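You operate a simulated robot arm through the tools that you are given. There is no shell and no other tool. Be economical: measure what you need, move in short steps, check, and stop when the job is done.

The job below is to be done with a simulated two-armed robot. You get a single attempt, and the scene is never put back.

TASK
Put the pink small cake from the head end of the long table on the top of the small turntable and the yellow small cake on the counter top by the mixer. Take the sweet on the sealer table and put it away on the table beside the piping press. Fetch the gold bag and set it on top of the cake dome. The order is free.

It is judged by the outcome, as a careful person would: the job done as asked, and still so three seconds after it is handed in. It fails if anything else is knocked over, pushed out of place, dropped, spilled or broken.

THE ROBOT
Two 6-joint arms with two-finger grippers on one trunk, on a base that drives. Base frame: it is fixed to the floor where the robot stands at the start and does not move with it; the origin is under the middle of the robot, x ahead of it, y to its left, z up; the surface under the hand at the start is at about z = 750. Units: mm, rad, N and s.
The left shoulder is at the start at [70, 148, 1428], the right one opposite. With the tool pointing down near the work surface each hand reaches from about 300 to 580 mm from the robot's upright axis, wherever it stands, measured 20 degrees to its own side. Places, roughly: cake dome [-1250, -1500, 500]; counter top by the mixer [-2700, 900, 900]; gold bag (17x7x4 cm) [2000, -1700, 800]; sweet [1750, -1750, 750]; table beside the piping press [800, 900, 800]; top of the small turntable [-1100, -1600, 800]. Payload 2.45 kg a hand.
Tool frame (each hand has its own): the origin (TCP) lies between the finger pads and is the grasp point; the fingertips stand 30 mm ahead of it; z points along the fingers, y is the line along which they close. The gripper opens to 106 mm. The gripper's body begins 79 mm behind the TCP.
Orientation is that of the tool frame in the base frame, as a unit quaternion [w, x, y, z]. With the fingers straight down and closing along the base's y, the tool's x points along the base's -x, its y along +y and its z along -z.

THE INTERFACE
- The arms move only by the tool step_arm. It takes "left_rows", "right_rows" or both (then of equal length, played together; a hand with none holds still); each is a list of rows, each an object (a shift or turn left out is 0, a gripper value left out holds the last) with "linear": the shift along the tool's x, y, z in units of 25 mm (1.0 is 25 mm), a list of three; "delta_rot": the turn, a rotation vector about the tool's x, y, z in units of 5 degrees (1.0 is 5 degrees), a list of three; "gripper": the closure, from 0 (fully open) to 1 (shut). In form: [{"linear": [dx, dy, dz], "delta_rot": [wx, wy, wz], "gripper": gripper}, ...]. A call has 1 to 10 rows; each row shifts and turns the commanded pose from where the row before left it, along the tool's axes as they then stand. A call with a number of a shift or a turn outside -1 to 1 is refused whole. A row lasts 0.2 s, in which the tool goes at most 50 mm and 0.15 rad; a call with a longer step from one row to the next is refused whole, and so is a gripper value outside its range. A pose out of reach is approached as far as the arm can. The call stops where the force on the tool passes 40 N (or 10 N more than at its start, if that is more) or the arm is blocked; 0.2 s more then pass. Each finger travels about 72 mm/s and halts on what it meets, pressing with about 23 N; the grip force reading is that of the motor and also rises with nothing between the fingers. The clock runs only during rows and for 0.2 s after the last one: add rows that do not move to give the fingers time. The reply holds the time, the measured pose of the TCP, the force on the tool along the base axes, the opening and the grip force, in the units named above and with some noise, with the torque about the TCP (base axes, N m) and any sound that the robot's microphone picked up.
- Cameras (640 x 400 px; columns grow to the right, rows downward): "scene" is now at [137.6, 3.3, 1629.5]; the picture's right is [0.12, -0.99, -0.00], its down [-0.85, -0.10, -0.51] and it looks along [0.51, 0.06, -0.86] (base axes); focal length 276 px, centre (320, 200). "left" rides on the left gripper at [76, 2, -106] in its tool frame; the picture's right is [-0.02, 1.00, 0.00], its down [-0.78, -0.02, -0.62] and it looks along [-0.62, -0.01, 0.78] (tool axes); focal length 247 px, centre (320, 200). "right" rides on the right gripper at [76, -2, -106] in its tool frame; the picture's right is [0.02, 1.00, 0.00], its down [-0.78, 0.02, -0.62] and it looks along [-0.62, 0.01, 0.78] (tool axes); focal length 247 px, centre (320, 200). There is no depth. A picture from a camera that has moved, and an enlarged one, comes with that camera's place and axes in the base frame and with its lens. The place of the scene camera against the robot may be out by one fixed shift of up to 25 mm in any direction.
- capture(camera): a new picture of that camera. The clock stands still meanwhile.
- move_column(by): slides the trunk up (or, below 0, down) by that many mm; the arms and the scene camera ride with it, the base frame stays. It gives what a move gives, with no picture.
- steer(legs): drives the robot by 1 to 6 legs, each [ahead, left, turn to the left] in mm, mm and rad, along the robot's own axes; the way and the turn of a leg run together, so that a leg with both is an arc; at most 1500 mm and 3.142 rad a leg. The arms and the cameras ride along, it lands a little off, and it stops where it bumps. It gives what a move gives.
- pan_tilt(pan, tilt): turns the head with the scene camera to pan (to the left, within 1.501 rad either way) and tilt (down, from -0.506 to 1.204), counted from straight ahead of the robot. It gives what a move gives.
- enlarge(camera, box): a new picture of the part [left, top, right, bottom] of that camera's present view, enlarged. The clock stands still meanwhile.
- finish_job(): hands the job in; it is judged then, once.

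Go step by step. Nothing tells you exact positions but the pictures and the camera data: compare them with the known pose of the tool, close in by small moves and look again before you grip or let go. The budget is 165 turns and 130 pictures, counting those below and the enlarged ones. Unless the task says otherwise, let go and move clear before handing in.

The tools are called as a command line: name --argument value ..., lists and objects as JSON in quotes. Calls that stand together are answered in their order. step_arm: Moves the arms, as the interface text tells. Its arguments: {"type":"object","properties":{"left_rows":{"type":"array","items":{"type":"object","properties":{"linear":{"type":"array","items":{"type":"number"}},"delta_rot":{"type":"array","items":{"type":"number"}},"gripper":{"type":"number"}}}},"right_rows":{"type":"array","items":{"type":"object","properties":{"linear":{"type":"array","items":{"type":"number"}},"delta_rot":{"type":"array","items":{"type":"number"}},"gripper":{"type":"number"}}}}},"required":[]} The other tools are called the same way: move_column (by) slides the trunk up or down; steer (legs) drives the base; pan_tilt (pan, tilt) turns the head that bears the scene camera; capture (camera) takes a picture; enlarge (camera, box) takes an enlarged picture of a part of a camera's view; finish_job () hands the job in.

At the start:

```text
time_s: 0.0
left_position: [455.8, 183.3, 1034.2]
left_orientation: [0.001, 0.0, 1.0, 0.0]
left_wrist_force: [0.0, -0.4, 0.0]
left_wrist_torque: [-0.02, 0.02, 0.01]
left_gripper_width: 106.0
left_grasp_force: 0.1
right_position: [382.0, -209.0, 968.1]
right_orientation: [0.0, -0.001, 1.0, 0.0]
right_wrist_force: [-0.4, 0.1, -0.5]
right_wrist_torque: [0.0, 0.0, 0.0]
right_gripper_width: 106.2
right_grasp_force: 0.1
trunk travel left (down, up): [-901.0, 39.0]
robot x, y, heading: [-3.5, -2.2, -0.001]
head pan, tilt: [0.12, 1.033]
```

scene: 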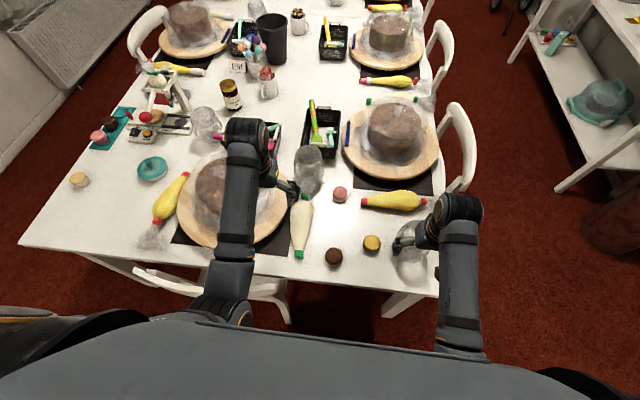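
right: 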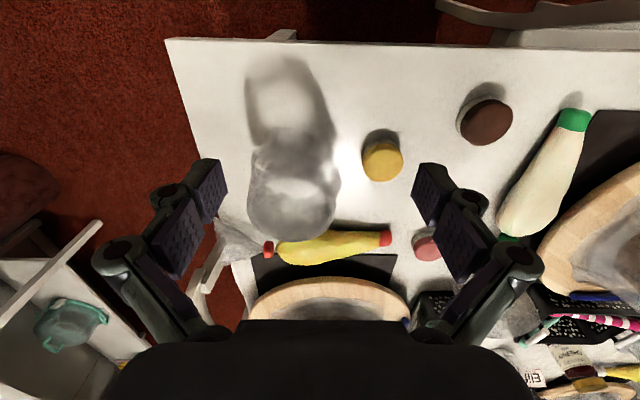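
left: 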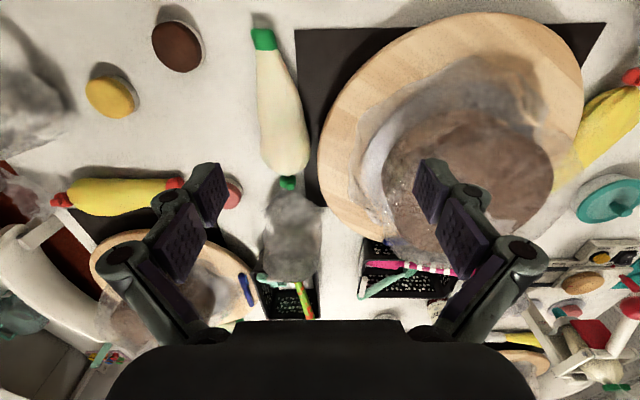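

I see the head end of the long table ahead, with a pink, a yellow and a dark brown small cake near the right hand. I'll look closer and look around.

enlarge --camera "scene" --box '[20, 80, 460, 310]'

pan_tilt --pan -1.2 --tilt 0.5

capture --camera "scene"

pan_tilt --pan 1.3 --tilt 0.5

capture --camera "scene"

```text
1.45 times, centred on (240, 195) of scene
camera zoom: at [137.6, 3.3, 1629.5], right [0.12, -0.99, 0.0], down [-0.85, -0.1, -0.51], along [0.51, 0.06, -0.86], focal length 402 px, centre (436, 207)
```

zoom: 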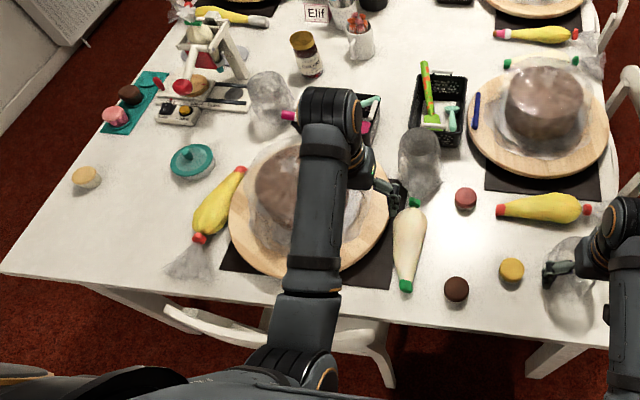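

```text
time_s: 1.5
left_position: [454.3, 182.7, 1033.7]
left_orientation: [-0.001, 0.0, 1.0, 0.0]
left_wrist_force: [0.2, -0.5, -0.5]
left_wrist_torque: [0.02, -0.01, 0.02]
left_gripper_width: 105.8
left_grasp_force: 0.1
right_position: [382.8, -209.6, 967.1]
right_orientation: [0.0, 0.0, 1.0, 0.0]
right_wrist_force: [-0.2, 0.0, 0.0]
right_wrist_torque: [-0.01, -0.04, 0.0]
right_gripper_width: 106.1
right_grasp_force: 0.1
trunk travel left (down, up): [-901.0, 39.0]
robot x, y, heading: [0.8, 1.2, 0.002]
head pan, tilt: [-1.201, 0.499]
```

```text
125 pictures are left
camera scene: at [103.5, -89.5, 1672.9], right [-0.93, -0.36, 0.0], down [-0.17, 0.45, -0.88], along [0.32, -0.82, -0.48], focal length 276 px, centre (320, 200)
```

scene: 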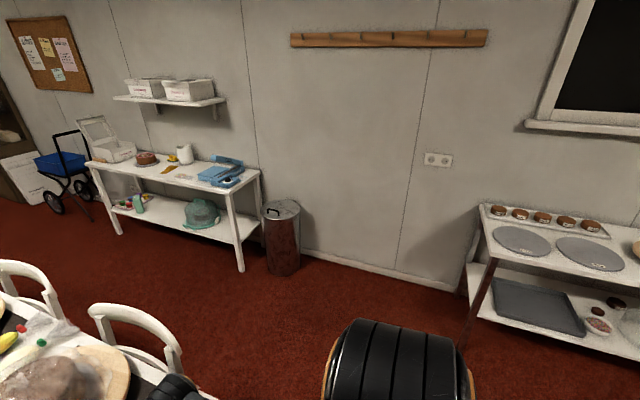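

```text
time_s: 3.8
left_position: [456.0, 183.4, 1034.0]
left_orientation: [0.001, 0.0, 1.0, 0.0]
left_wrist_force: [0.0, 0.7, 0.2]
left_wrist_torque: [0.01, 0.02, -0.02]
left_gripper_width: 106.1
left_grasp_force: 0.0
right_position: [382.4, -210.4, 967.4]
right_orientation: [0.0, -0.001, 1.0, 0.0]
right_wrist_force: [0.8, 0.1, 0.1]
right_wrist_torque: [0.01, 0.0, 0.01]
right_gripper_width: 106.0
right_grasp_force: 0.0
trunk travel left (down, up): [-901.0, 39.0]
robot x, y, heading: [-2.6, 0.6, 0.005]
head pan, tilt: [1.3, 0.499]
```

```text
124 pictures are left
camera scene: at [94.9, 82.9, 1672.9], right [0.96, -0.27, 0.0], down [-0.13, -0.46, -0.88], along [0.23, 0.85, -0.48], focal length 276 px, centre (320, 200)
```

scene: 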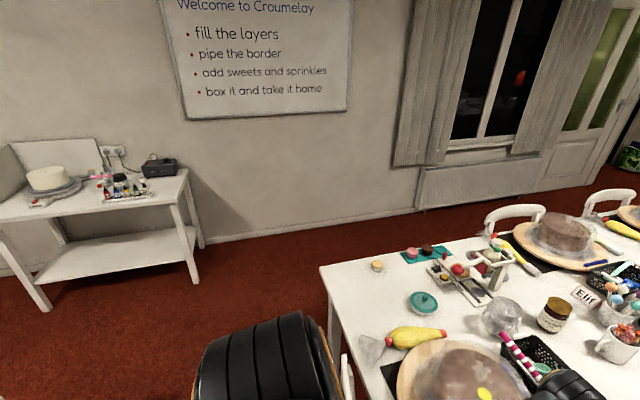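

The target cakes are the pink one near (680, 0) and the yellow near (500, -120). I'll look down to see the clearance to the table and chair before moving closer.

pan_tilt --pan 0.0 --tilt 1.2

capture --camera "scene"

pan_tilt --pan -1.4 --tilt 1.1

capture --camera "scene"

```text
time_s: 5.2
left_position: [454.8, 183.5, 1033.6]
left_orientation: [0.001, 0.0, 1.0, 0.0]
left_wrist_force: [0.8, 0.4, -0.1]
left_wrist_torque: [-0.03, -0.03, -0.01]
left_gripper_width: 105.9
left_grasp_force: 0.1
right_position: [382.2, -210.3, 967.6]
right_orientation: [0.0, 0.0, 1.0, 0.0]
right_wrist_force: [0.4, 0.7, 0.9]
right_wrist_torque: [0.01, 0.0, 0.0]
right_gripper_width: 106.0
right_grasp_force: 0.1
trunk travel left (down, up): [-901.0, 39.0]
robot x, y, heading: [0.1, -4.2, -0.005]
head pan, tilt: [0.0, 1.201]
```

```text
123 pictures are left
camera scene: at [126.5, -4.6, 1619.2], right [0.0, -1.0, 0.0], down [-0.93, 0.0, -0.36], along [0.36, 0.0, -0.93], focal length 276 px, centre (320, 200)
```

scene: 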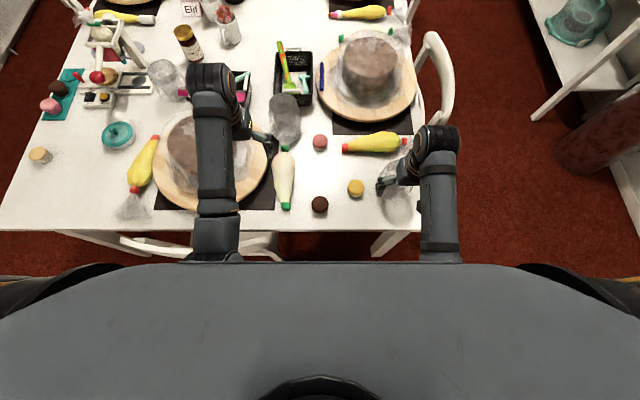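

```text
time_s: 6.8
left_position: [454.8, 182.6, 1033.8]
left_orientation: [0.0, 0.0, 1.0, 0.0]
left_wrist_force: [-0.3, -0.2, -0.3]
left_wrist_torque: [0.0, 0.0, -0.02]
left_gripper_width: 106.1
left_grasp_force: 0.1
right_position: [381.6, -210.7, 967.7]
right_orientation: [0.0, 0.0, 1.0, -0.001]
right_wrist_force: [-0.7, 0.6, 0.6]
right_wrist_torque: [0.02, 0.01, 0.0]
right_gripper_width: 105.9
right_grasp_force: 0.0
trunk travel left (down, up): [-901.0, 39.0]
robot x, y, heading: [1.4, 2.1, 0.005]
head pan, tilt: [-1.4, 1.1]
```

```text
122 pictures are left
camera scene: at [81.3, -66.9, 1625.2], right [-0.99, -0.17, 0.0], down [-0.15, 0.88, -0.45], along [0.08, -0.45, -0.89], focal length 276 px, centre (320, 200)
```

scene: 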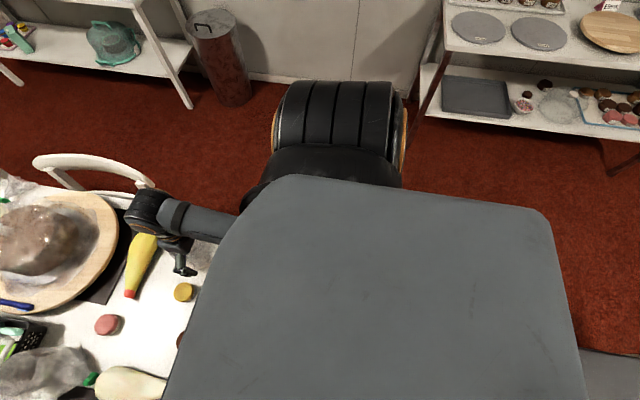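

By triangulating with the wrist camera the yellow cake is near (469, -124) and the pink near (645, -10); the scene camera reads about 25 mm too far in x. I bring the right hand over the yellow cake.

step_arm --right_rows '[{"linear": [-0.7, 0.68, 0.8], "gripper": 0.2}, {"linear": [-0.7, 0.68, 0.8]}, {"linear": [-0.7, 0.68, 0.8]}, {"linear": [-0.7, 0.68, 0.8]}, {"linear": [-0.7, 0.68, 0.8]}, {}]'

capture --camera "right"

```text
time_s: 8.2
left_position: [455.0, 183.1, 1035.9]
left_orientation: [0.0, 0.0, 1.0, 0.0]
left_wrist_force: [-0.6, -0.1, -0.4]
left_wrist_torque: [0.0, -0.03, -0.01]
left_gripper_width: 106.1
left_grasp_force: 0.0
right_position: [462.7, -137.8, 863.1]
right_orientation: [-0.004, 0.002, 1.0, -0.01]
right_wrist_force: [-0.4, -0.7, -0.4]
right_wrist_torque: [-0.02, -0.01, 0.0]
right_gripper_width: 84.7
right_grasp_force: 0.0
trunk travel left (down, up): [-901.0, 39.0]
robot x, y, heading: [0.9, -0.9, 0.002]
head pan, tilt: [-1.4, 1.1]
```

```text
121 pictures are left
camera right: at [387.5, -137.1, 970.0], right [-0.02, 1.0, -0.02], down [0.79, 0.03, 0.61], along [0.61, 0.0, -0.79], focal length 247 px, centre (320, 200)
```

right: 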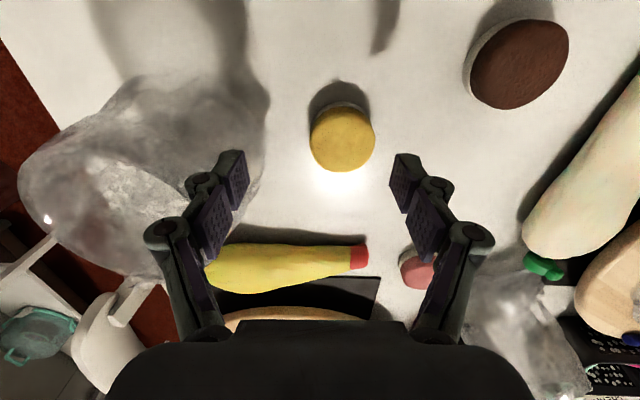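

Yellow cake is 52 mm across at about (470, -121), with a clear plastic bag to its right. I narrow the gripper, centre and go down partway.

step_arm --right_rows '[{"linear": [-0.15, 0.3, 0.6], "gripper": 0.3}, {"linear": [-0.15, 0.3, 0.6]}, {}, {}]'

capture --camera "right"

```text
time_s: 9.2
left_position: [455.9, 182.2, 1034.1]
left_orientation: [0.0, -0.001, 1.0, -0.001]
left_wrist_force: [-0.3, 0.3, -0.2]
left_wrist_torque: [0.01, 0.0, 0.01]
left_gripper_width: 106.0
left_grasp_force: 0.1
right_position: [469.5, -128.4, 828.2]
right_orientation: [-0.007, 0.004, 1.0, -0.013]
right_wrist_force: [0.6, 0.3, -0.6]
right_wrist_torque: [0.0, -0.02, -0.04]
right_gripper_width: 74.2
right_grasp_force: 0.1
trunk travel left (down, up): [-901.0, 39.0]
robot x, y, heading: [-1.9, 3.8, 0.004]
head pan, tilt: [-1.4, 1.1]
```

```text
120 pictures are left
camera right: at [395.3, -127.7, 936.2], right [-0.01, 1.0, -0.03], down [0.79, 0.03, 0.61], along [0.61, -0.01, -0.79], focal length 247 px, centre (320, 200)
```

right: 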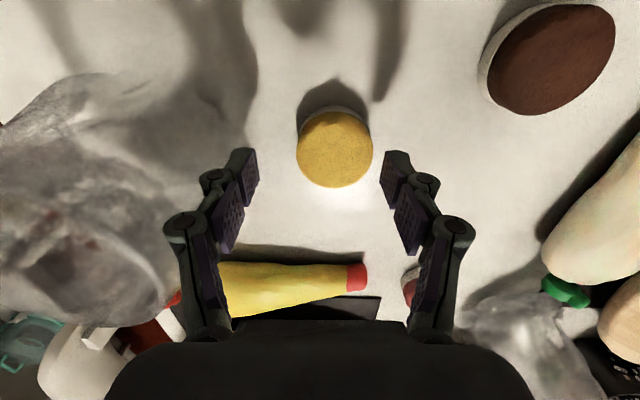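

Centred in x; I shift 8 mm left, descend to the table and close.

step_arm --right_rows '[{"linear": [0, 0.35, 0.4]}, {"linear": [0, 0, 0.7]}, {"linear": [0, 0, 0.55]}, {}, {}]'

capture --camera "right"

```text
time_s: 10.3
left_position: [454.9, 182.4, 1035.1]
left_orientation: [0.001, 0.001, 1.0, 0.0]
left_wrist_force: [1.0, -0.4, 1.1]
left_wrist_torque: [0.0, -0.01, -0.01]
left_gripper_width: 106.0
left_grasp_force: 0.1
right_position: [477.6, -110.0, 795.4]
right_orientation: [0.002, 0.002, 1.0, -0.005]
right_wrist_force: [0.8, -0.1, 0.0]
right_wrist_torque: [-0.01, -0.02, 0.04]
right_gripper_width: 74.1
right_grasp_force: 0.1
trunk travel left (down, up): [-901.0, 39.0]
robot x, y, heading: [-0.2, 0.3, 0.005]
head pan, tilt: [-1.4, 1.1]
```

```text
119 pictures are left
camera right: at [401.2, -110.6, 903.2], right [-0.02, 1.0, -0.01], down [0.78, 0.02, 0.62], along [0.62, 0.0, -0.78], focal length 247 px, centre (320, 200)
```

right: 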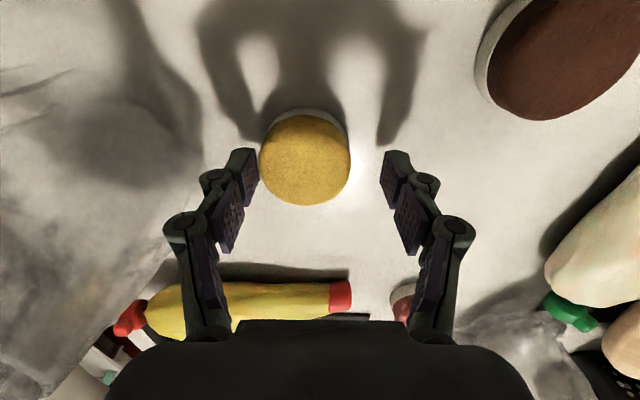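

The hand lags then catches up, so it overshot; I correct back by 19 mm in y and 8 mm in x, then settle.

step_arm --right_rows '[{"linear": [0.3, -0.76, 0]}, {}, {}, {"linear": [0, 0, 0.35]}, {}]'

capture --camera "right"

```text
time_s: 11.6
left_position: [455.2, 183.5, 1034.1]
left_orientation: [0.0, 0.001, 1.0, 0.0]
left_wrist_force: [-0.8, -1.0, 0.3]
left_wrist_torque: [0.01, -0.01, 0.01]
left_gripper_width: 105.8
left_grasp_force: 0.1
right_position: [470.8, -119.2, 788.2]
right_orientation: [0.0, -0.001, 1.0, 0.001]
right_wrist_force: [-0.5, 0.0, 0.0]
right_wrist_torque: [-0.01, 0.01, -0.02]
right_gripper_width: 74.2
right_grasp_force: 0.0
trunk travel left (down, up): [-901.0, 39.0]
robot x, y, heading: [0.2, -2.4, 0.001]
head pan, tilt: [-1.4, 1.1]
```

```text
118 pictures are left
camera right: at [393.5, -122.4, 893.8], right [-0.02, 1.0, 0.0], down [0.78, 0.02, 0.62], along [0.62, 0.01, -0.78], focal length 247 px, centre (320, 200)
```

right: 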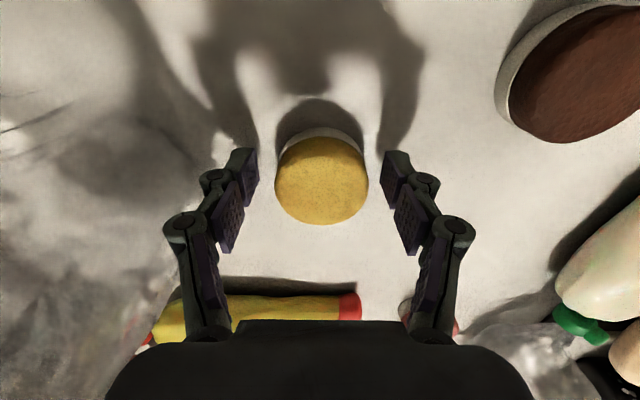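

The cake sits centred between the fingertips; I go 4 mm lower, close and lift slightly.

step_arm --right_rows '[{"linear": [0, 0, 0.16]}, {"gripper": 0.6}, {}, {}, {}]'

capture --camera "right"

```text
time_s: 12.8
left_position: [454.1, 182.1, 1034.8]
left_orientation: [0.001, 0.0, 1.0, 0.0]
left_wrist_force: [0.3, 0.0, 0.3]
left_wrist_torque: [0.03, 0.0, 0.0]
left_gripper_width: 105.8
left_grasp_force: 0.1
right_position: [468.6, -120.6, 782.1]
right_orientation: [0.0, 0.0, 1.0, 0.0]
right_wrist_force: [-0.7, -0.3, 0.2]
right_wrist_torque: [0.02, 0.0, 0.01]
right_gripper_width: 53.7
right_grasp_force: 23.4
trunk travel left (down, up): [-901.0, 39.0]
robot x, y, heading: [1.9, 0.6, 0.002]
head pan, tilt: [-1.4, 1.1]
```

```text
117 pictures are left
camera right: at [393.0, -121.9, 889.9], right [-0.02, 1.0, 0.0], down [0.78, 0.02, 0.62], along [0.62, 0.01, -0.78], focal length 247 px, centre (320, 200)
```

right: 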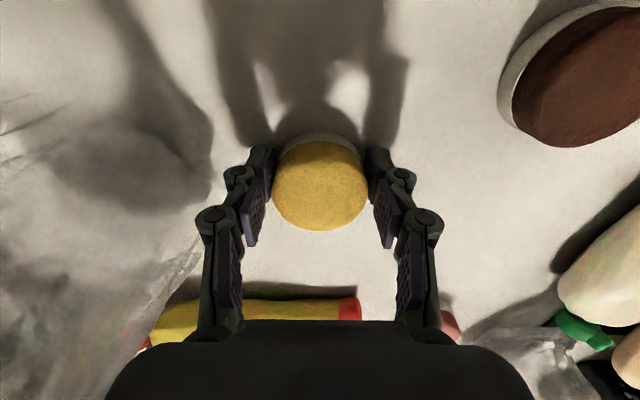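

Held at 54 mm. Lift straight up, then back to the right side out of the way.

step_arm --right_rows '[{"linear": [0, 0, -0.8]}, {"linear": [0, 0, -1]}, {"linear": [0, 0, -1]}, {"linear": [0, 0, -1]}, {"linear": [0, 0, -1]}, {"linear": [0.2, -0.5, -1]}, {"linear": [0.2, -0.8, -1]}, {"linear": [0.4, -0.8, -1]}, {"linear": [0.8, -0.8, -1]}, {"linear": [0.8, -0.8, 0]}]'

capture --camera "right"

capture --camera "left"

```text
time_s: 14.9
left_position: [454.9, 182.5, 1034.6]
left_orientation: [0.001, 0.0, 1.0, 0.0]
left_wrist_force: [-0.1, -0.5, -0.4]
left_wrist_torque: [0.01, -0.06, -0.01]
left_gripper_width: 106.2
left_grasp_force: 0.1
right_position: [409.7, -211.6, 1004.4]
right_orientation: [0.0, -0.001, 1.0, 0.001]
right_wrist_force: [0.2, -0.1, 0.2]
right_wrist_torque: [0.0, -0.02, 0.01]
right_gripper_width: 54.1
right_grasp_force: 23.1
trunk travel left (down, up): [-901.0, 39.0]
robot x, y, heading: [1.2, 2.5, 0.004]
head pan, tilt: [-1.4, 1.1]
```

```text
116 pictures are left
camera right: at [332.4, -214.4, 1112.7], right [-0.02, 1.0, 0.0], down [0.78, 0.02, 0.62], along [0.62, 0.02, -0.78], focal length 247 px, centre (320, 200)
```

right: 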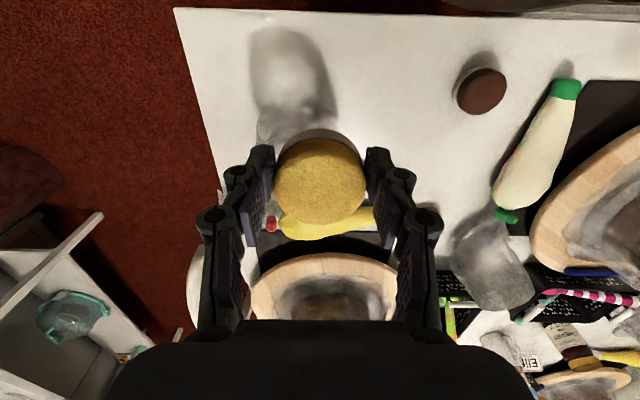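

```text
115 pictures are left
camera left: at [378.9, 182.4, 1139.7], right [0.02, 1.0, 0.0], down [0.78, -0.02, 0.62], along [0.62, -0.01, -0.78], focal length 247 px, centre (320, 200)
```

left: 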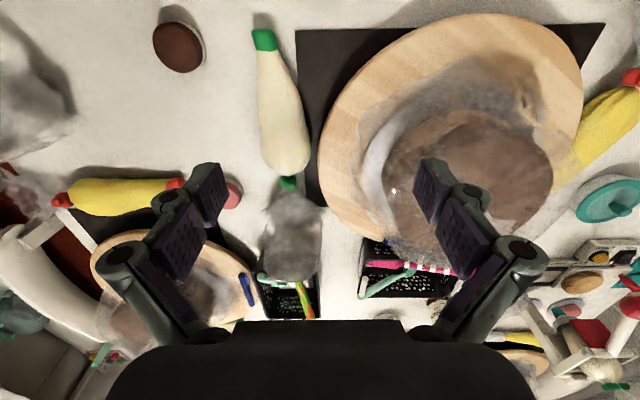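

The pink cake is near (644, 5). I move the left hand toward it at height to test the reach.

step_arm --left_rows '[{"linear": [-0.7, -0.89, 0.5], "gripper": 0.25}, {"linear": [-0.7, -0.89, 0.5]}, {"linear": [-0.7, -0.89, 0.5]}, {"linear": [-0.7, -0.89, 0.5]}, {"linear": [-0.7, -0.89, 0.5]}, {"linear": [-0.7, -0.89, 0.5]}, {"linear": [-0.7, -0.89, 0.5]}, {"linear": [-0.7, -0.89, 0.5]}, {}, {}]'

capture --camera "left"

```text
time_s: 17.1
left_position: [590.6, 13.6, 936.7]
left_orientation: [0.0, 0.0, 1.0, -0.001]
left_wrist_force: [0.5, -0.4, -0.2]
left_wrist_torque: [0.01, 0.03, 0.01]
left_gripper_width: 79.5
left_grasp_force: 0.0
left hand out of reach, approached as far as the arm can: row 8
right_position: [411.5, -211.8, 1006.1]
right_orientation: [0.0, 0.0, 1.0, 0.0]
right_wrist_force: [0.1, -0.6, -1.0]
right_wrist_torque: [0.01, 0.02, -0.02]
right_gripper_width: 54.2
right_grasp_force: 22.8
trunk travel left (down, up): [-901.0, 39.0]
robot x, y, heading: [1.2, -4.2, -0.001]
head pan, tilt: [-1.4, 1.1]
```

```text
114 pictures are left
camera left: at [514.6, 13.8, 1043.1], right [0.02, 1.0, 0.0], down [0.78, -0.02, 0.62], along [0.62, -0.01, -0.78], focal length 247 px, centre (320, 200)
```

left: 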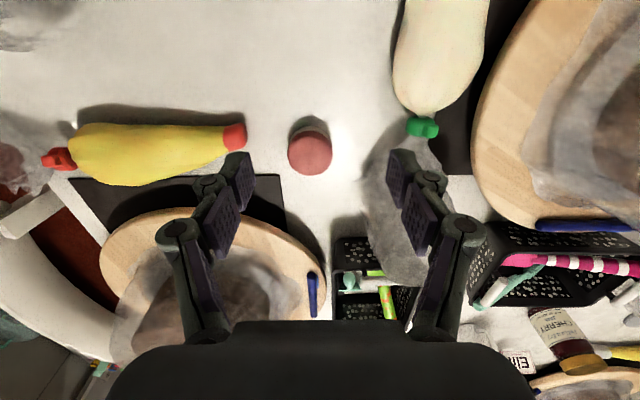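

Pink cake at about (650, 0), just beyond reach at this trunk height. I raise both hands and lower the trunk to gain reach.

step_arm --left_rows '[{"linear": [0.2, 0, -1]}, {"linear": [0.2, 0, -1]}, {"linear": [0.2, 0, -1]}, {"linear": [0.2, 0, -1]}, {"linear": [0, 0, -1]}, {"linear": [0, 0, -1]}, {}]' --right_rows '[{"linear": [0, 0, -1]}, {"linear": [0, 0, -1]}, {"linear": [0, 0, -1]}, {"linear": [0, 0, -1]}, {"linear": [0, 0, -1]}, {"linear": [0, 0, -1]}, {}]'

move_column --by -180

pan_tilt --pan 0 --tilt 1.15

capture --camera "scene"

```text
time_s: 18.9
left_position: [592.4, 72.6, 1074.8]
left_orientation: [-0.001, -0.024, 0.999, 0.027]
left_wrist_force: [-1.2, 0.4, -0.3]
left_wrist_torque: [0.04, 0.01, 0.0]
left_gripper_width: 79.7
left_grasp_force: 0.0
left hand out of reach, approached as far as the arm can: row 4, 5, 6
right_position: [413.4, -208.6, 1025.3]
right_orientation: [0.0, 0.0, 1.0, 0.001]
right_wrist_force: [0.7, -0.1, 0.3]
right_wrist_torque: [-0.01, 0.0, -0.05]
right_gripper_width: 54.1
right_grasp_force: 22.6
right hand out of reach, approached as far as the arm can: row 1, 2, 3, 4, 5, 6
trunk travel left (down, up): [-901.0, 39.0]
robot x, y, heading: [0.3, -1.0, 0.002]
head pan, tilt: [-1.4, 1.1]
stopped in row 7 (left hand): the arm was blocked; the commanded pose is now the measured one
```

```text
time_s: 20.9
left_position: [591.2, 70.5, 894.5]
left_orientation: [-0.002, -0.025, 0.999, 0.026]
left_wrist_force: [0.4, 0.1, -0.3]
left_wrist_torque: [-0.02, -0.01, -0.03]
left_gripper_width: 79.4
left_grasp_force: 0.2
right_position: [412.8, -206.6, 846.0]
right_orientation: [0.001, 0.0, 1.0, 0.0]
right_wrist_force: [-0.4, -0.3, -0.3]
right_wrist_torque: [-0.03, -0.01, 0.02]
right_gripper_width: 53.4
right_grasp_force: 22.8
trunk travel left (down, up): [-721.0, 219.0]
robot x, y, heading: [2.5, -1.3, -0.003]
head pan, tilt: [-1.4, 1.1]
```

```text
time_s: 22.5
left_position: [592.5, 70.9, 894.4]
left_orientation: [-0.001, -0.025, 0.999, 0.027]
left_wrist_force: [-0.3, 1.0, -0.7]
left_wrist_torque: [0.01, 0.03, -0.01]
left_gripper_width: 79.6
left_grasp_force: 0.3
right_position: [414.8, -208.6, 846.5]
right_orientation: [0.0, 0.0, 1.0, 0.0]
right_wrist_force: [-1.1, 0.1, 0.1]
right_wrist_torque: [0.02, -0.01, 0.01]
right_gripper_width: 53.5
right_grasp_force: 22.8
trunk travel left (down, up): [-721.0, 219.0]
robot x, y, heading: [-3.1, 3.8, -0.003]
head pan, tilt: [0.0, 1.15]
```

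```text
113 pictures are left
camera scene: at [130.1, -4.8, 1442.1], right [0.0, -1.0, 0.0], down [-0.91, 0.0, -0.41], along [0.41, 0.0, -0.91], focal length 276 px, centre (320, 200)
```

scene: 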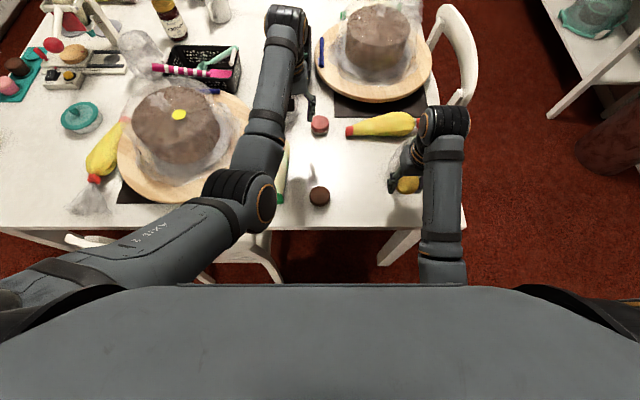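

The trunk is lower now; I try the left hand forward to the pink cake at this height, moving the right hand up a little away from the plastic bag.

step_arm --left_rows '[{"linear": [0, -0.95, 0]}, {"linear": [0, -0.95, 0]}, {"linear": [0, -0.95, 0]}, {"linear": [-0.8, 0, 0]}, {"linear": [-0.8, 0, 0]}, {"linear": [-0.7, 0, 0]}, {}, {}]'

capture --camera "left"

capture --camera "right"

```text
time_s: 24.3
left_position: [640.4, 26.6, 891.5]
left_orientation: [-0.002, -0.023, 0.999, 0.024]
left_wrist_force: [0.0, 0.4, 0.0]
left_wrist_torque: [0.02, 0.0, -0.01]
left_gripper_width: 79.7
left_grasp_force: 0.1
left hand out of reach, approached as far as the arm can: row 2, 3, 5, 6
right_position: [413.7, -207.5, 846.0]
right_orientation: [0.001, 0.0, 1.0, 0.0]
right_wrist_force: [0.0, -0.7, -0.6]
right_wrist_torque: [0.02, -0.01, 0.02]
right_gripper_width: 53.4
right_grasp_force: 22.8
trunk travel left (down, up): [-721.0, 219.0]
robot x, y, heading: [-0.3, 1.7, 0.003]
head pan, tilt: [0.0, 1.15]
```

```text
112 pictures are left
camera left: at [565.2, 17.9, 996.6], right [-0.02, 1.0, 0.05], down [0.79, -0.01, 0.62], along [0.62, 0.05, -0.78], focal length 247 px, centre (320, 200)
```

left: 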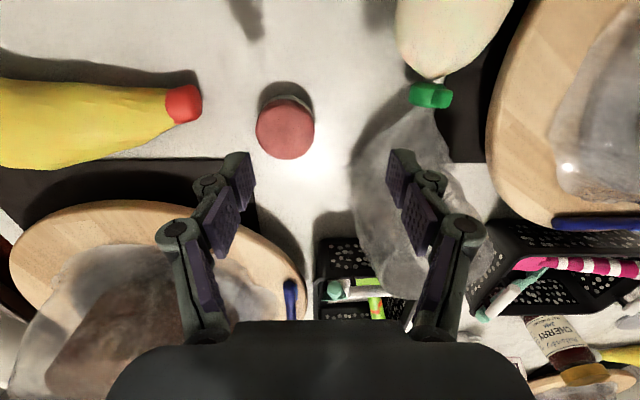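

```text
111 pictures are left
camera right: at [336.4, -210.0, 953.1], right [-0.02, 1.0, 0.0], down [0.78, 0.02, 0.62], along [0.62, 0.01, -0.78], focal length 247 px, centre (320, 200)
```

right: 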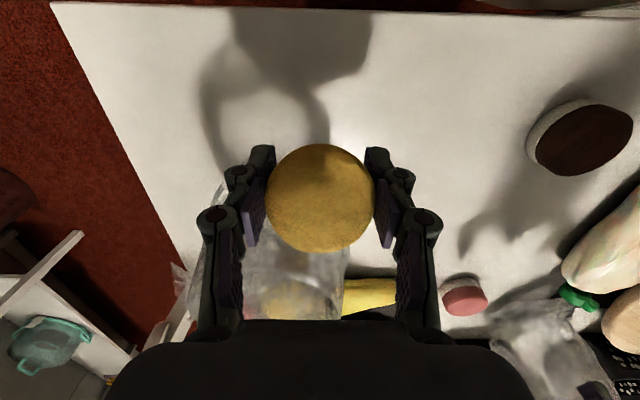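

Pink cake is at about (655, -2). The left arm is at its edge with a vertical tool, so I tilt the fingers outward 25°, which keeps the closing line level.

step_arm --left_rows '[{"delta_rot": [0.11, -1, 0.11]}, {"delta_rot": [0.11, -1, 0.11]}, {"delta_rot": [0.11, -1, 0.11]}, {"delta_rot": [0.11, -1, 0.11]}, {"delta_rot": [0.11, -1, 0.11]}, {}, {}, {}]'

capture --camera "left"

```text
time_s: 26.3
left_position: [670.3, 108.5, 889.6]
left_orientation: [0.225, -0.014, 0.973, 0.054]
left_wrist_force: [0.3, -0.1, 0.3]
left_wrist_torque: [0.04, 0.02, 0.02]
left_gripper_width: 79.8
left_grasp_force: 0.0
left hand out of reach, approached as far as the arm can: row 4, 5
right_position: [412.6, -207.2, 845.2]
right_orientation: [0.0, 0.0, 1.0, 0.0]
right_wrist_force: [-0.6, -0.4, 0.7]
right_wrist_torque: [-0.02, -0.01, 0.0]
right_gripper_width: 53.2
right_grasp_force: 23.2
trunk travel left (down, up): [-721.0, 219.0]
robot x, y, heading: [0.8, -0.2, -0.001]
head pan, tilt: [0.0, 1.15]
stopped in row 8 (left hand): the arm was blocked; the commanded pose is now the measured one
```

```text
110 pictures are left
camera left: at [556.2, 96.1, 950.7], right [-0.03, 0.99, 0.11], down [0.43, -0.08, 0.9], along [0.9, 0.08, -0.43], focal length 247 px, centre (320, 200)
```

left: 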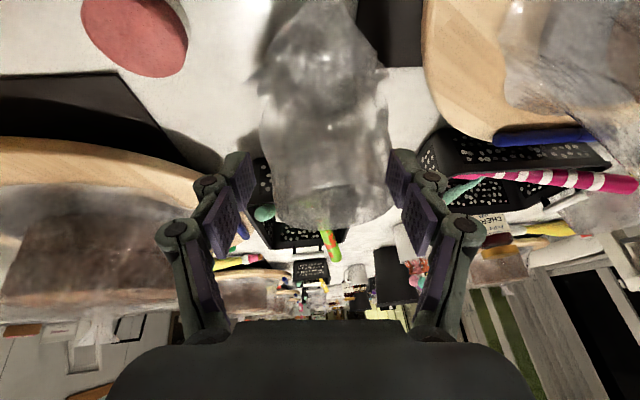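

The tilted posture drives the left arm to a joint limit, so I back out: raise the trunk, untilt the hand, and later drive a bit right and forward instead.

move_column --by 180

step_arm --left_rows '[{"linear": [0.5, 0, 0], "delta_rot": [0, 1, 0]}, {"linear": [0.5, 0, 0], "delta_rot": [0, 1, 0]}, {"linear": [0.5, 0, 0], "delta_rot": [0, 1, 0]}, {"linear": [0.5, 0, 0], "delta_rot": [0, 1, 0]}, {"linear": [0.8, 0, 0], "delta_rot": [0, 1, 0]}, {"linear": [0.9, 0, 0]}, {"linear": [0.9, 0, 0]}, {"linear": [0.9, 0, 0.5]}, {}]'

```text
time_s: 28.3
left_position: [669.4, 106.7, 1068.0]
left_orientation: [0.224, -0.013, 0.973, 0.055]
left_wrist_force: [-0.9, 0.0, 0.1]
left_wrist_torque: [-0.02, -0.01, 0.05]
left_gripper_width: 79.6
left_grasp_force: 0.1
right_position: [413.0, -207.6, 1026.2]
right_orientation: [0.001, -0.001, 1.0, 0.0]
right_wrist_force: [0.7, -1.1, -0.4]
right_wrist_torque: [0.01, 0.01, -0.02]
right_gripper_width: 53.4
right_grasp_force: 22.9
trunk travel left (down, up): [-901.0, 39.0]
robot x, y, heading: [1.6, 4.3, -0.003]
head pan, tilt: [0.0, 1.15]
```

```text
time_s: 30.5
left_position: [550.3, 168.5, 1045.7]
left_orientation: [0.025, -0.049, 0.994, 0.1]
left_wrist_force: [-0.8, 0.4, -0.5]
left_wrist_torque: [-0.02, 0.01, 0.03]
left_gripper_width: 79.4
left_grasp_force: 0.2
right_position: [415.1, -208.5, 1025.9]
right_orientation: [0.002, 0.0, 1.0, -0.001]
right_wrist_force: [-0.7, 0.5, 0.1]
right_wrist_torque: [0.0, 0.05, -0.01]
right_gripper_width: 53.2
right_grasp_force: 23.2
trunk travel left (down, up): [-901.0, 39.0]
robot x, y, heading: [-0.5, -1.4, 0.003]
head pan, tilt: [0.0, 1.15]
stopped in row 9 (left hand): the arm was blocked; the commanded pose is now the measured one
```

Now I straighten the left hand and pull it back to its rest place.

step_arm --left_rows '[{"linear": [0.9, 0, 0.3]}, {"linear": [0.9, 0, 0.3], "delta_rot": [0.75, 0.19, 0.37]}, {"linear": [0.9, 0, 0.3], "delta_rot": [0.75, 0.19, 0.37]}, {"linear": [0.9, 0, 0.2], "delta_rot": [0.8, 0.19, 0.38]}, {}, {}, {}]'

steer --legs '[[0, -165, 0]]'

capture --camera "scene"

```text
time_s: 32.1
left_position: [459.8, 163.5, 1014.5]
left_orientation: [0.0, 0.001, 1.0, -0.002]
left_wrist_force: [-0.2, 0.5, 0.3]
left_wrist_torque: [-0.03, -0.02, 0.02]
left_gripper_width: 79.6
left_grasp_force: 0.1
right_position: [413.2, -208.4, 1026.9]
right_orientation: [0.002, 0.0, 1.0, 0.0]
right_wrist_force: [0.0, 0.7, 0.2]
right_wrist_torque: [-0.02, 0.02, 0.03]
right_gripper_width: 53.3
right_grasp_force: 22.7
trunk travel left (down, up): [-901.0, 39.0]
robot x, y, heading: [-0.2, 0.2, 0.003]
head pan, tilt: [0.0, 1.15]
```

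```text
time_s: 33.5
left_position: [461.6, 3.0, 1016.4]
left_orientation: [-0.001, 0.001, 1.0, -0.004]
left_wrist_force: [-0.1, 0.6, -0.2]
left_wrist_torque: [-0.04, 0.01, -0.03]
left_gripper_width: 79.3
left_grasp_force: 0.2
right_position: [411.6, -368.4, 1026.6]
right_orientation: [0.001, 0.001, 1.0, -0.001]
right_wrist_force: [-0.5, 1.0, 0.2]
right_wrist_torque: [-0.03, 0.01, -0.01]
right_gripper_width: 53.1
right_grasp_force: 23.0
trunk travel left (down, up): [-901.0, 39.0]
robot x, y, heading: [0.7, -163.7, -0.003]
head pan, tilt: [0.0, 1.15]
```

```text
109 pictures are left
camera scene: at [130.0, -163.8, 1622.1], right [0.0, -1.0, 0.0], down [-0.91, 0.0, -0.41], along [0.41, 0.0, -0.91], focal length 276 px, centre (320, 200)
```

scene: 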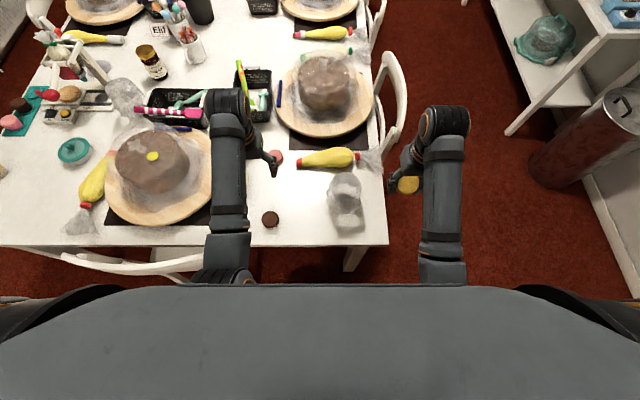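

Now a small forward drive of 55 mm, then lower the trunk.

steer --legs '[[55, 0, 0]]'

move_column --by -60

capture --camera "left"

```text
time_s: 34.5
left_position: [509.7, -1.0, 1018.9]
left_orientation: [0.004, 0.002, 1.0, -0.001]
left_wrist_force: [-0.4, 0.2, -0.1]
left_wrist_torque: [0.03, -0.04, 0.01]
left_gripper_width: 79.6
left_grasp_force: 0.0
right_position: [461.9, -372.0, 1029.2]
right_orientation: [0.004, 0.001, 1.0, 0.0]
right_wrist_force: [0.2, 0.6, 0.4]
right_wrist_torque: [-0.03, -0.07, 0.01]
right_gripper_width: 53.3
right_grasp_force: 23.3
trunk travel left (down, up): [-901.0, 39.0]
robot x, y, heading: [57.9, -164.4, -0.005]
head pan, tilt: [0.0, 1.15]
```

```text
time_s: 35.5
left_position: [515.9, 0.0, 955.7]
left_orientation: [0.001, 0.003, 1.0, -0.003]
left_wrist_force: [-0.3, -0.1, 0.2]
left_wrist_torque: [0.01, -0.02, -0.03]
left_gripper_width: 79.4
left_grasp_force: 0.1
right_position: [466.6, -370.8, 966.5]
right_orientation: [0.0, 0.0, 1.0, 0.001]
right_wrist_force: [0.0, 0.6, 1.0]
right_wrist_torque: [0.01, 0.01, 0.0]
right_gripper_width: 53.0
right_grasp_force: 23.1
trunk travel left (down, up): [-841.0, 99.0]
robot x, y, heading: [55.6, -160.5, -0.004]
head pan, tilt: [0.0, 1.15]
```

```text
108 pictures are left
camera left: at [440.3, 1.5, 1061.4], right [0.03, 1.0, 0.0], down [0.78, -0.02, 0.62], along [0.62, -0.02, -0.78], focal length 247 px, centre (320, 200)
```

left: 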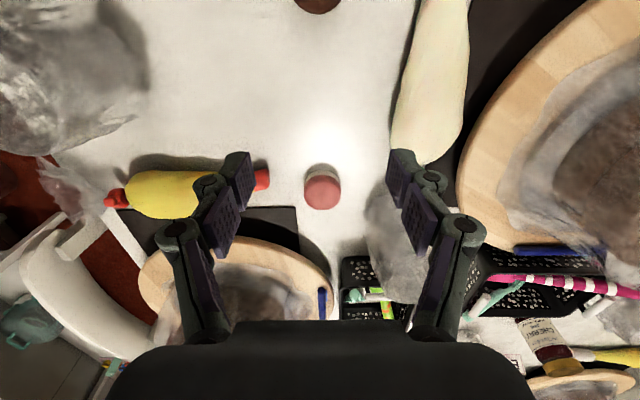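

No bump. Pink cake at about (648, -3); I move the left hand over it at height, then lower the trunk.

step_arm --left_rows '[{"linear": [-0.9, 0, 0], "gripper": 0.32}, {"linear": [-0.9, -0.1, 0]}, {"linear": [-0.9, 0, 0]}, {"linear": [-0.9, 0, 0]}, {"linear": [-0.9, 0, 0]}, {"linear": [-0.7, 0, 0]}, {}, {}, {}]'

move_column --by -80

capture --camera "left"

```text
time_s: 37.5
left_position: [647.1, -3.6, 955.8]
left_orientation: [0.0, 0.002, 1.0, -0.001]
left_wrist_force: [-0.2, 0.0, 0.8]
left_wrist_torque: [-0.03, 0.0, -0.01]
left_gripper_width: 72.1
left_grasp_force: 0.1
right_position: [466.7, -370.8, 966.0]
right_orientation: [0.0, 0.002, 1.0, -0.001]
right_wrist_force: [-0.2, -0.3, -0.5]
right_wrist_torque: [-0.01, -0.02, 0.01]
right_gripper_width: 53.5
right_grasp_force: 22.5
trunk travel left (down, up): [-841.0, 99.0]
robot x, y, heading: [53.9, -159.7, -0.004]
head pan, tilt: [0.0, 1.15]
```

```text
time_s: 38.6
left_position: [646.2, -3.0, 876.1]
left_orientation: [0.0, 0.003, 1.0, -0.002]
left_wrist_force: [-0.4, 0.7, -0.1]
left_wrist_torque: [0.01, 0.01, 0.01]
left_gripper_width: 72.1
left_grasp_force: 0.1
right_position: [466.8, -370.6, 885.5]
right_orientation: [0.001, 0.002, 1.0, -0.001]
right_wrist_force: [0.0, -0.1, -0.4]
right_wrist_torque: [-0.02, 0.01, -0.02]
right_gripper_width: 53.3
right_grasp_force: 22.5
trunk travel left (down, up): [-761.0, 179.0]
robot x, y, heading: [57.2, -163.6, -0.002]
head pan, tilt: [0.0, 1.15]
```

```text
107 pictures are left
camera left: at [571.4, -1.3, 980.7], right [0.03, 1.0, 0.0], down [0.78, -0.02, 0.62], along [0.62, -0.02, -0.78], focal length 247 px, centre (320, 200)
```

left: 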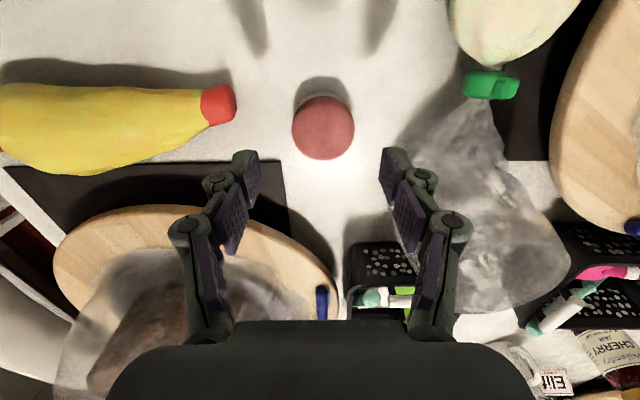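

Centred; lower the trunk 45 mm more and then the hand the rest.

move_column --by -45

step_arm --left_rows '[{"linear": [-0.2, 0.05, 0.6]}, {"linear": [0, 0, 0.6]}, {"linear": [0, 0, 0.5]}, {}, {}, {}]'

capture --camera "left"

```text
time_s: 39.5
left_position: [646.2, -2.2, 831.1]
left_orientation: [0.001, 0.003, 1.0, -0.002]
left_wrist_force: [-0.3, 0.8, -0.5]
left_wrist_torque: [-0.02, -0.01, 0.0]
left_gripper_width: 72.3
left_grasp_force: 0.0
right_position: [467.4, -370.7, 841.6]
right_orientation: [0.0, 0.001, 1.0, 0.001]
right_wrist_force: [-0.4, 0.9, 0.2]
right_wrist_torque: [0.0, 0.0, 0.0]
right_gripper_width: 53.0
right_grasp_force: 23.2
trunk travel left (down, up): [-716.0, 224.0]
robot x, y, heading: [57.3, -161.7, -0.007]
head pan, tilt: [0.0, 1.15]
```

```text
time_s: 40.9
left_position: [650.1, -0.3, 788.2]
left_orientation: [0.0, 0.003, 1.0, -0.001]
left_wrist_force: [0.6, 0.0, -0.2]
left_wrist_torque: [-0.01, -0.02, -0.03]
left_gripper_width: 71.9
left_grasp_force: 0.2
right_position: [468.0, -371.2, 841.7]
right_orientation: [0.002, 0.001, 1.0, -0.001]
right_wrist_force: [-0.1, 0.1, 0.1]
right_wrist_torque: [0.02, -0.02, 0.0]
right_gripper_width: 52.8
right_grasp_force: 23.2
trunk travel left (down, up): [-716.0, 224.0]
robot x, y, heading: [57.4, -164.4, 0.0]
head pan, tilt: [0.0, 1.15]
```

```text
106 pictures are left
camera left: at [575.2, 0.5, 892.9], right [0.03, 1.0, 0.0], down [0.78, -0.02, 0.62], along [0.62, -0.02, -0.78], focal length 247 px, centre (320, 200)
```

left: 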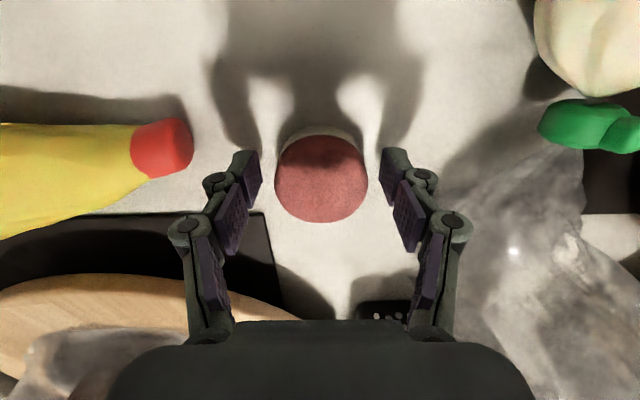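

Well centred. Close and lift with the trunk.

step_arm --left_rows '[{"linear": [0, 0, 0.16]}, {"gripper": 0.6}, {}, {}, {}]'

move_column --by 225

step_arm --left_rows '[{"linear": [0.9, 0, 0]}, {"linear": [0.9, 0, 0]}, {"linear": [0.9, 0, 0]}, {"linear": [0.9, 0, 0]}, {"linear": [0.9, 0, 0]}, {"linear": [0.9, 0, 0]}, {"linear": [0.9, 0.2, 0]}, {}]'

capture --camera "left"

```text
time_s: 42.1
left_position: [652.5, -0.5, 784.8]
left_orientation: [0.0, 0.002, 1.0, -0.002]
left_wrist_force: [-0.2, 0.5, 1.1]
left_wrist_torque: [0.03, -0.01, 0.0]
left_gripper_width: 54.5
left_grasp_force: 22.5
right_position: [466.8, -370.1, 840.6]
right_orientation: [0.001, 0.001, 1.0, 0.0]
right_wrist_force: [-1.0, 0.1, -0.4]
right_wrist_torque: [0.01, 0.0, 0.01]
right_gripper_width: 53.3
right_grasp_force: 23.4
trunk travel left (down, up): [-716.0, 224.0]
robot x, y, heading: [55.3, -167.7, -0.004]
head pan, tilt: [0.0, 1.15]
```

```text
time_s: 44.5
left_position: [652.0, -0.9, 1008.1]
left_orientation: [0.0, 0.002, 1.0, -0.002]
left_wrist_force: [0.0, 0.7, -0.1]
left_wrist_torque: [-0.02, 0.0, 0.03]
left_gripper_width: 54.1
left_grasp_force: 23.2
right_position: [467.7, -371.1, 1064.8]
right_orientation: [0.001, 0.001, 1.0, -0.001]
right_wrist_force: [1.2, 0.3, -0.4]
right_wrist_torque: [-0.02, -0.02, 0.01]
right_gripper_width: 53.0
right_grasp_force: 23.2
trunk travel left (down, up): [-940.0, 0.0]
robot x, y, heading: [61.7, -165.8, -0.001]
head pan, tilt: [0.0, 1.15]
```

```text
time_s: 46.3
left_position: [494.0, 3.5, 1009.1]
left_orientation: [0.0, 0.002, 1.0, -0.002]
left_wrist_force: [-0.3, -0.8, 0.0]
left_wrist_torque: [-0.03, 0.02, 0.0]
left_gripper_width: 54.4
left_grasp_force: 22.8
right_position: [467.1, -371.3, 1064.6]
right_orientation: [0.001, 0.001, 1.0, 0.0]
right_wrist_force: [0.0, -1.1, -0.2]
right_wrist_torque: [-0.02, 0.0, 0.02]
right_gripper_width: 52.9
right_grasp_force: 23.1
trunk travel left (down, up): [-940.0, 0.0]
robot x, y, heading: [51.8, -163.1, -0.005]
head pan, tilt: [0.0, 1.15]
```

```text
105 pictures are left
camera left: at [418.3, 5.3, 1114.3], right [0.03, 1.0, 0.0], down [0.78, -0.02, 0.62], along [0.62, -0.02, -0.78], focal length 247 px, centre (320, 200)
```

left: 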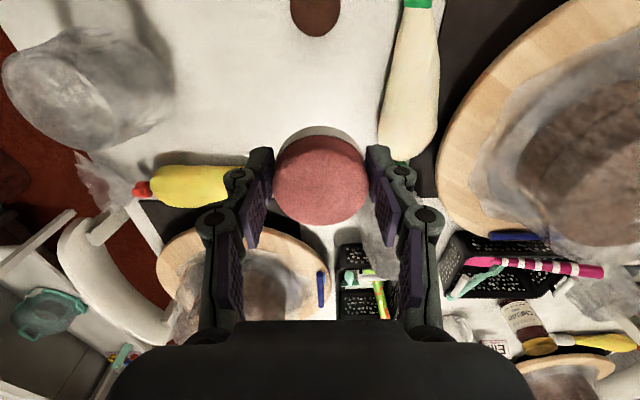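

Both cakes are held. I back away from the table, turn right to face the shelf table, and look.

steer --legs '[[-350, 0, 0], [0, 0, -1.57]]'

pan_tilt --pan -0.7 --tilt 0.6

capture --camera "scene"

pan_tilt --pan -1.45 --tilt 0.5

capture --camera "scene"

```text
time_s: 52.4
left_position: [-129.9, -600.5, 1008.7]
left_orientation: [-0.001, 0.712, 0.702, -0.002]
left_wrist_force: [-0.3, -0.3, -0.7]
left_wrist_torque: [-0.01, -0.03, 0.0]
left_gripper_width: 54.4
left_grasp_force: 22.6
right_position: [-506.6, -570.2, 1065.1]
right_orientation: [0.001, 0.711, 0.703, -0.001]
right_wrist_force: [0.4, -0.2, -0.5]
right_wrist_torque: [-0.02, -0.03, 0.01]
right_gripper_width: 53.3
right_grasp_force: 23.0
trunk travel left (down, up): [-940.0, 0.0]
robot x, y, heading: [-292.4, -160.4, -1.583]
head pan, tilt: [0.0, 1.15]
```

```text
time_s: 53.4
left_position: [-129.6, -600.6, 1009.3]
left_orientation: [-0.002, 0.712, 0.702, -0.002]
left_wrist_force: [-0.3, 0.4, 0.5]
left_wrist_torque: [0.01, -0.01, 0.03]
left_gripper_width: 54.4
left_grasp_force: 23.4
right_position: [-505.8, -570.5, 1065.4]
right_orientation: [0.0, 0.712, 0.702, -0.001]
right_wrist_force: [-0.9, -0.1, -0.2]
right_wrist_torque: [-0.03, -0.03, 0.01]
right_gripper_width: 53.5
right_grasp_force: 23.2
trunk travel left (down, up): [-940.0, 0.0]
robot x, y, heading: [-294.6, -156.4, -1.585]
head pan, tilt: [-0.7, 0.6]
```

```text
104 pictures are left
camera scene: at [-330.7, -281.4, 1702.8], right [-0.76, 0.65, 0.0], down [0.37, 0.43, -0.82], along [-0.54, -0.62, -0.57], focal length 276 px, centre (320, 200)
```

scene: 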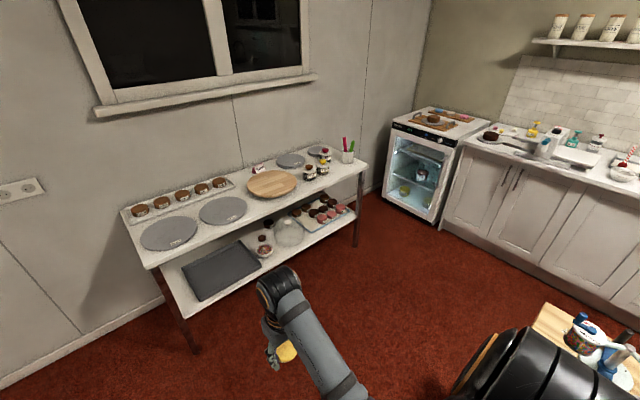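

```text
time_s: 54.5
left_position: [-129.9, -600.6, 1008.4]
left_orientation: [-0.002, 0.712, 0.702, -0.001]
left_wrist_force: [-1.4, 0.2, -0.3]
left_wrist_torque: [-0.01, 0.01, 0.02]
left_gripper_width: 54.4
left_grasp_force: 23.0
right_position: [-506.4, -571.3, 1064.8]
right_orientation: [0.0, 0.711, 0.703, 0.0]
right_wrist_force: [-0.4, 0.8, 0.1]
right_wrist_torque: [0.04, 0.0, -0.03]
right_gripper_width: 53.2
right_grasp_force: 22.9
trunk travel left (down, up): [-940.0, 0.0]
robot x, y, heading: [-293.8, -155.6, -1.586]
head pan, tilt: [-1.45, 0.499]
```

```text
103 pictures are left
camera scene: at [-363.6, -224.4, 1711.9], right [-0.11, 0.99, 0.0], down [0.48, 0.05, -0.88], along [-0.87, -0.1, -0.48], focal length 276 px, centre (320, 200)
```

scene: 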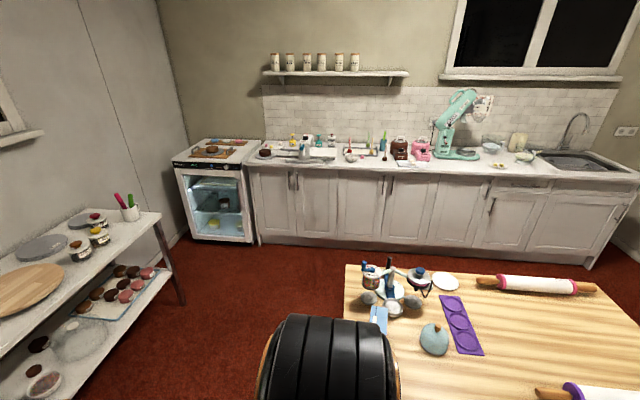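

The wooden disc at about (-1075, -1593) seems to be the small turntable, and the glass dome is on the shelf below. I drive along the aisle to face it and look closer.

steer --legs '[[500, 0, 0.015], [0, -856, 0]]'

pan_tilt --pan 0.0 --tilt 0.75

capture --camera "scene"

```text
time_s: 61.5
left_position: [-971.7, -1082.9, 1009.0]
left_orientation: [-0.002, 0.706, 0.708, -0.001]
left_wrist_force: [0.3, 0.2, 0.1]
left_wrist_torque: [0.02, -0.01, 0.0]
left_gripper_width: 54.0
left_grasp_force: 22.8
right_position: [-1346.6, -1058.4, 1066.1]
right_orientation: [0.0, 0.707, 0.708, 0.0]
right_wrist_force: [-0.3, 0.1, 0.1]
right_wrist_torque: [0.01, 0.0, -0.03]
right_gripper_width: 53.1
right_grasp_force: 23.2
trunk travel left (down, up): [-940.0, 0.0]
robot x, y, heading: [-1144.4, -643.0, -1.565]
head pan, tilt: [-1.45, 0.499]
```

```text
time_s: 63.1
left_position: [-971.1, -1082.3, 1008.5]
left_orientation: [-0.001, 0.706, 0.708, -0.002]
left_wrist_force: [0.2, -0.4, -0.7]
left_wrist_torque: [-0.01, 0.0, 0.01]
left_gripper_width: 54.5
left_grasp_force: 22.6
right_position: [-1347.0, -1057.5, 1064.7]
right_orientation: [0.001, 0.706, 0.709, 0.001]
right_wrist_force: [0.8, 0.3, -0.7]
right_wrist_torque: [0.0, 0.0, -0.03]
right_gripper_width: 53.1
right_grasp_force: 23.3
trunk travel left (down, up): [-940.0, 0.0]
robot x, y, heading: [-1139.3, -644.5, -1.573]
head pan, tilt: [0.0, 0.75]
```

```text
102 pictures are left
camera scene: at [-1120.7, -782.1, 1690.0], right [-1.0, 0.0, 0.0], down [0.0, 0.68, -0.73], along [0.0, -0.73, -0.68], focal length 276 px, centre (320, 200)
```

scene: 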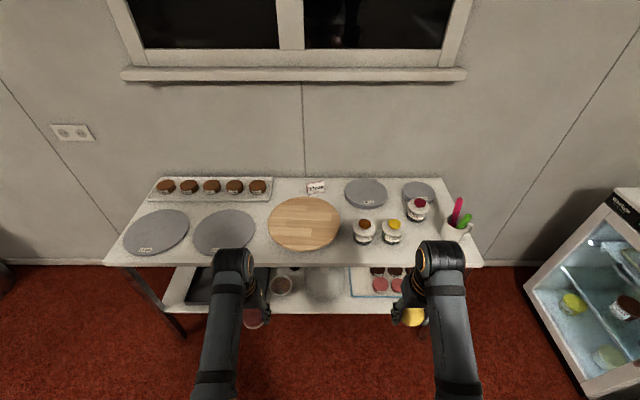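

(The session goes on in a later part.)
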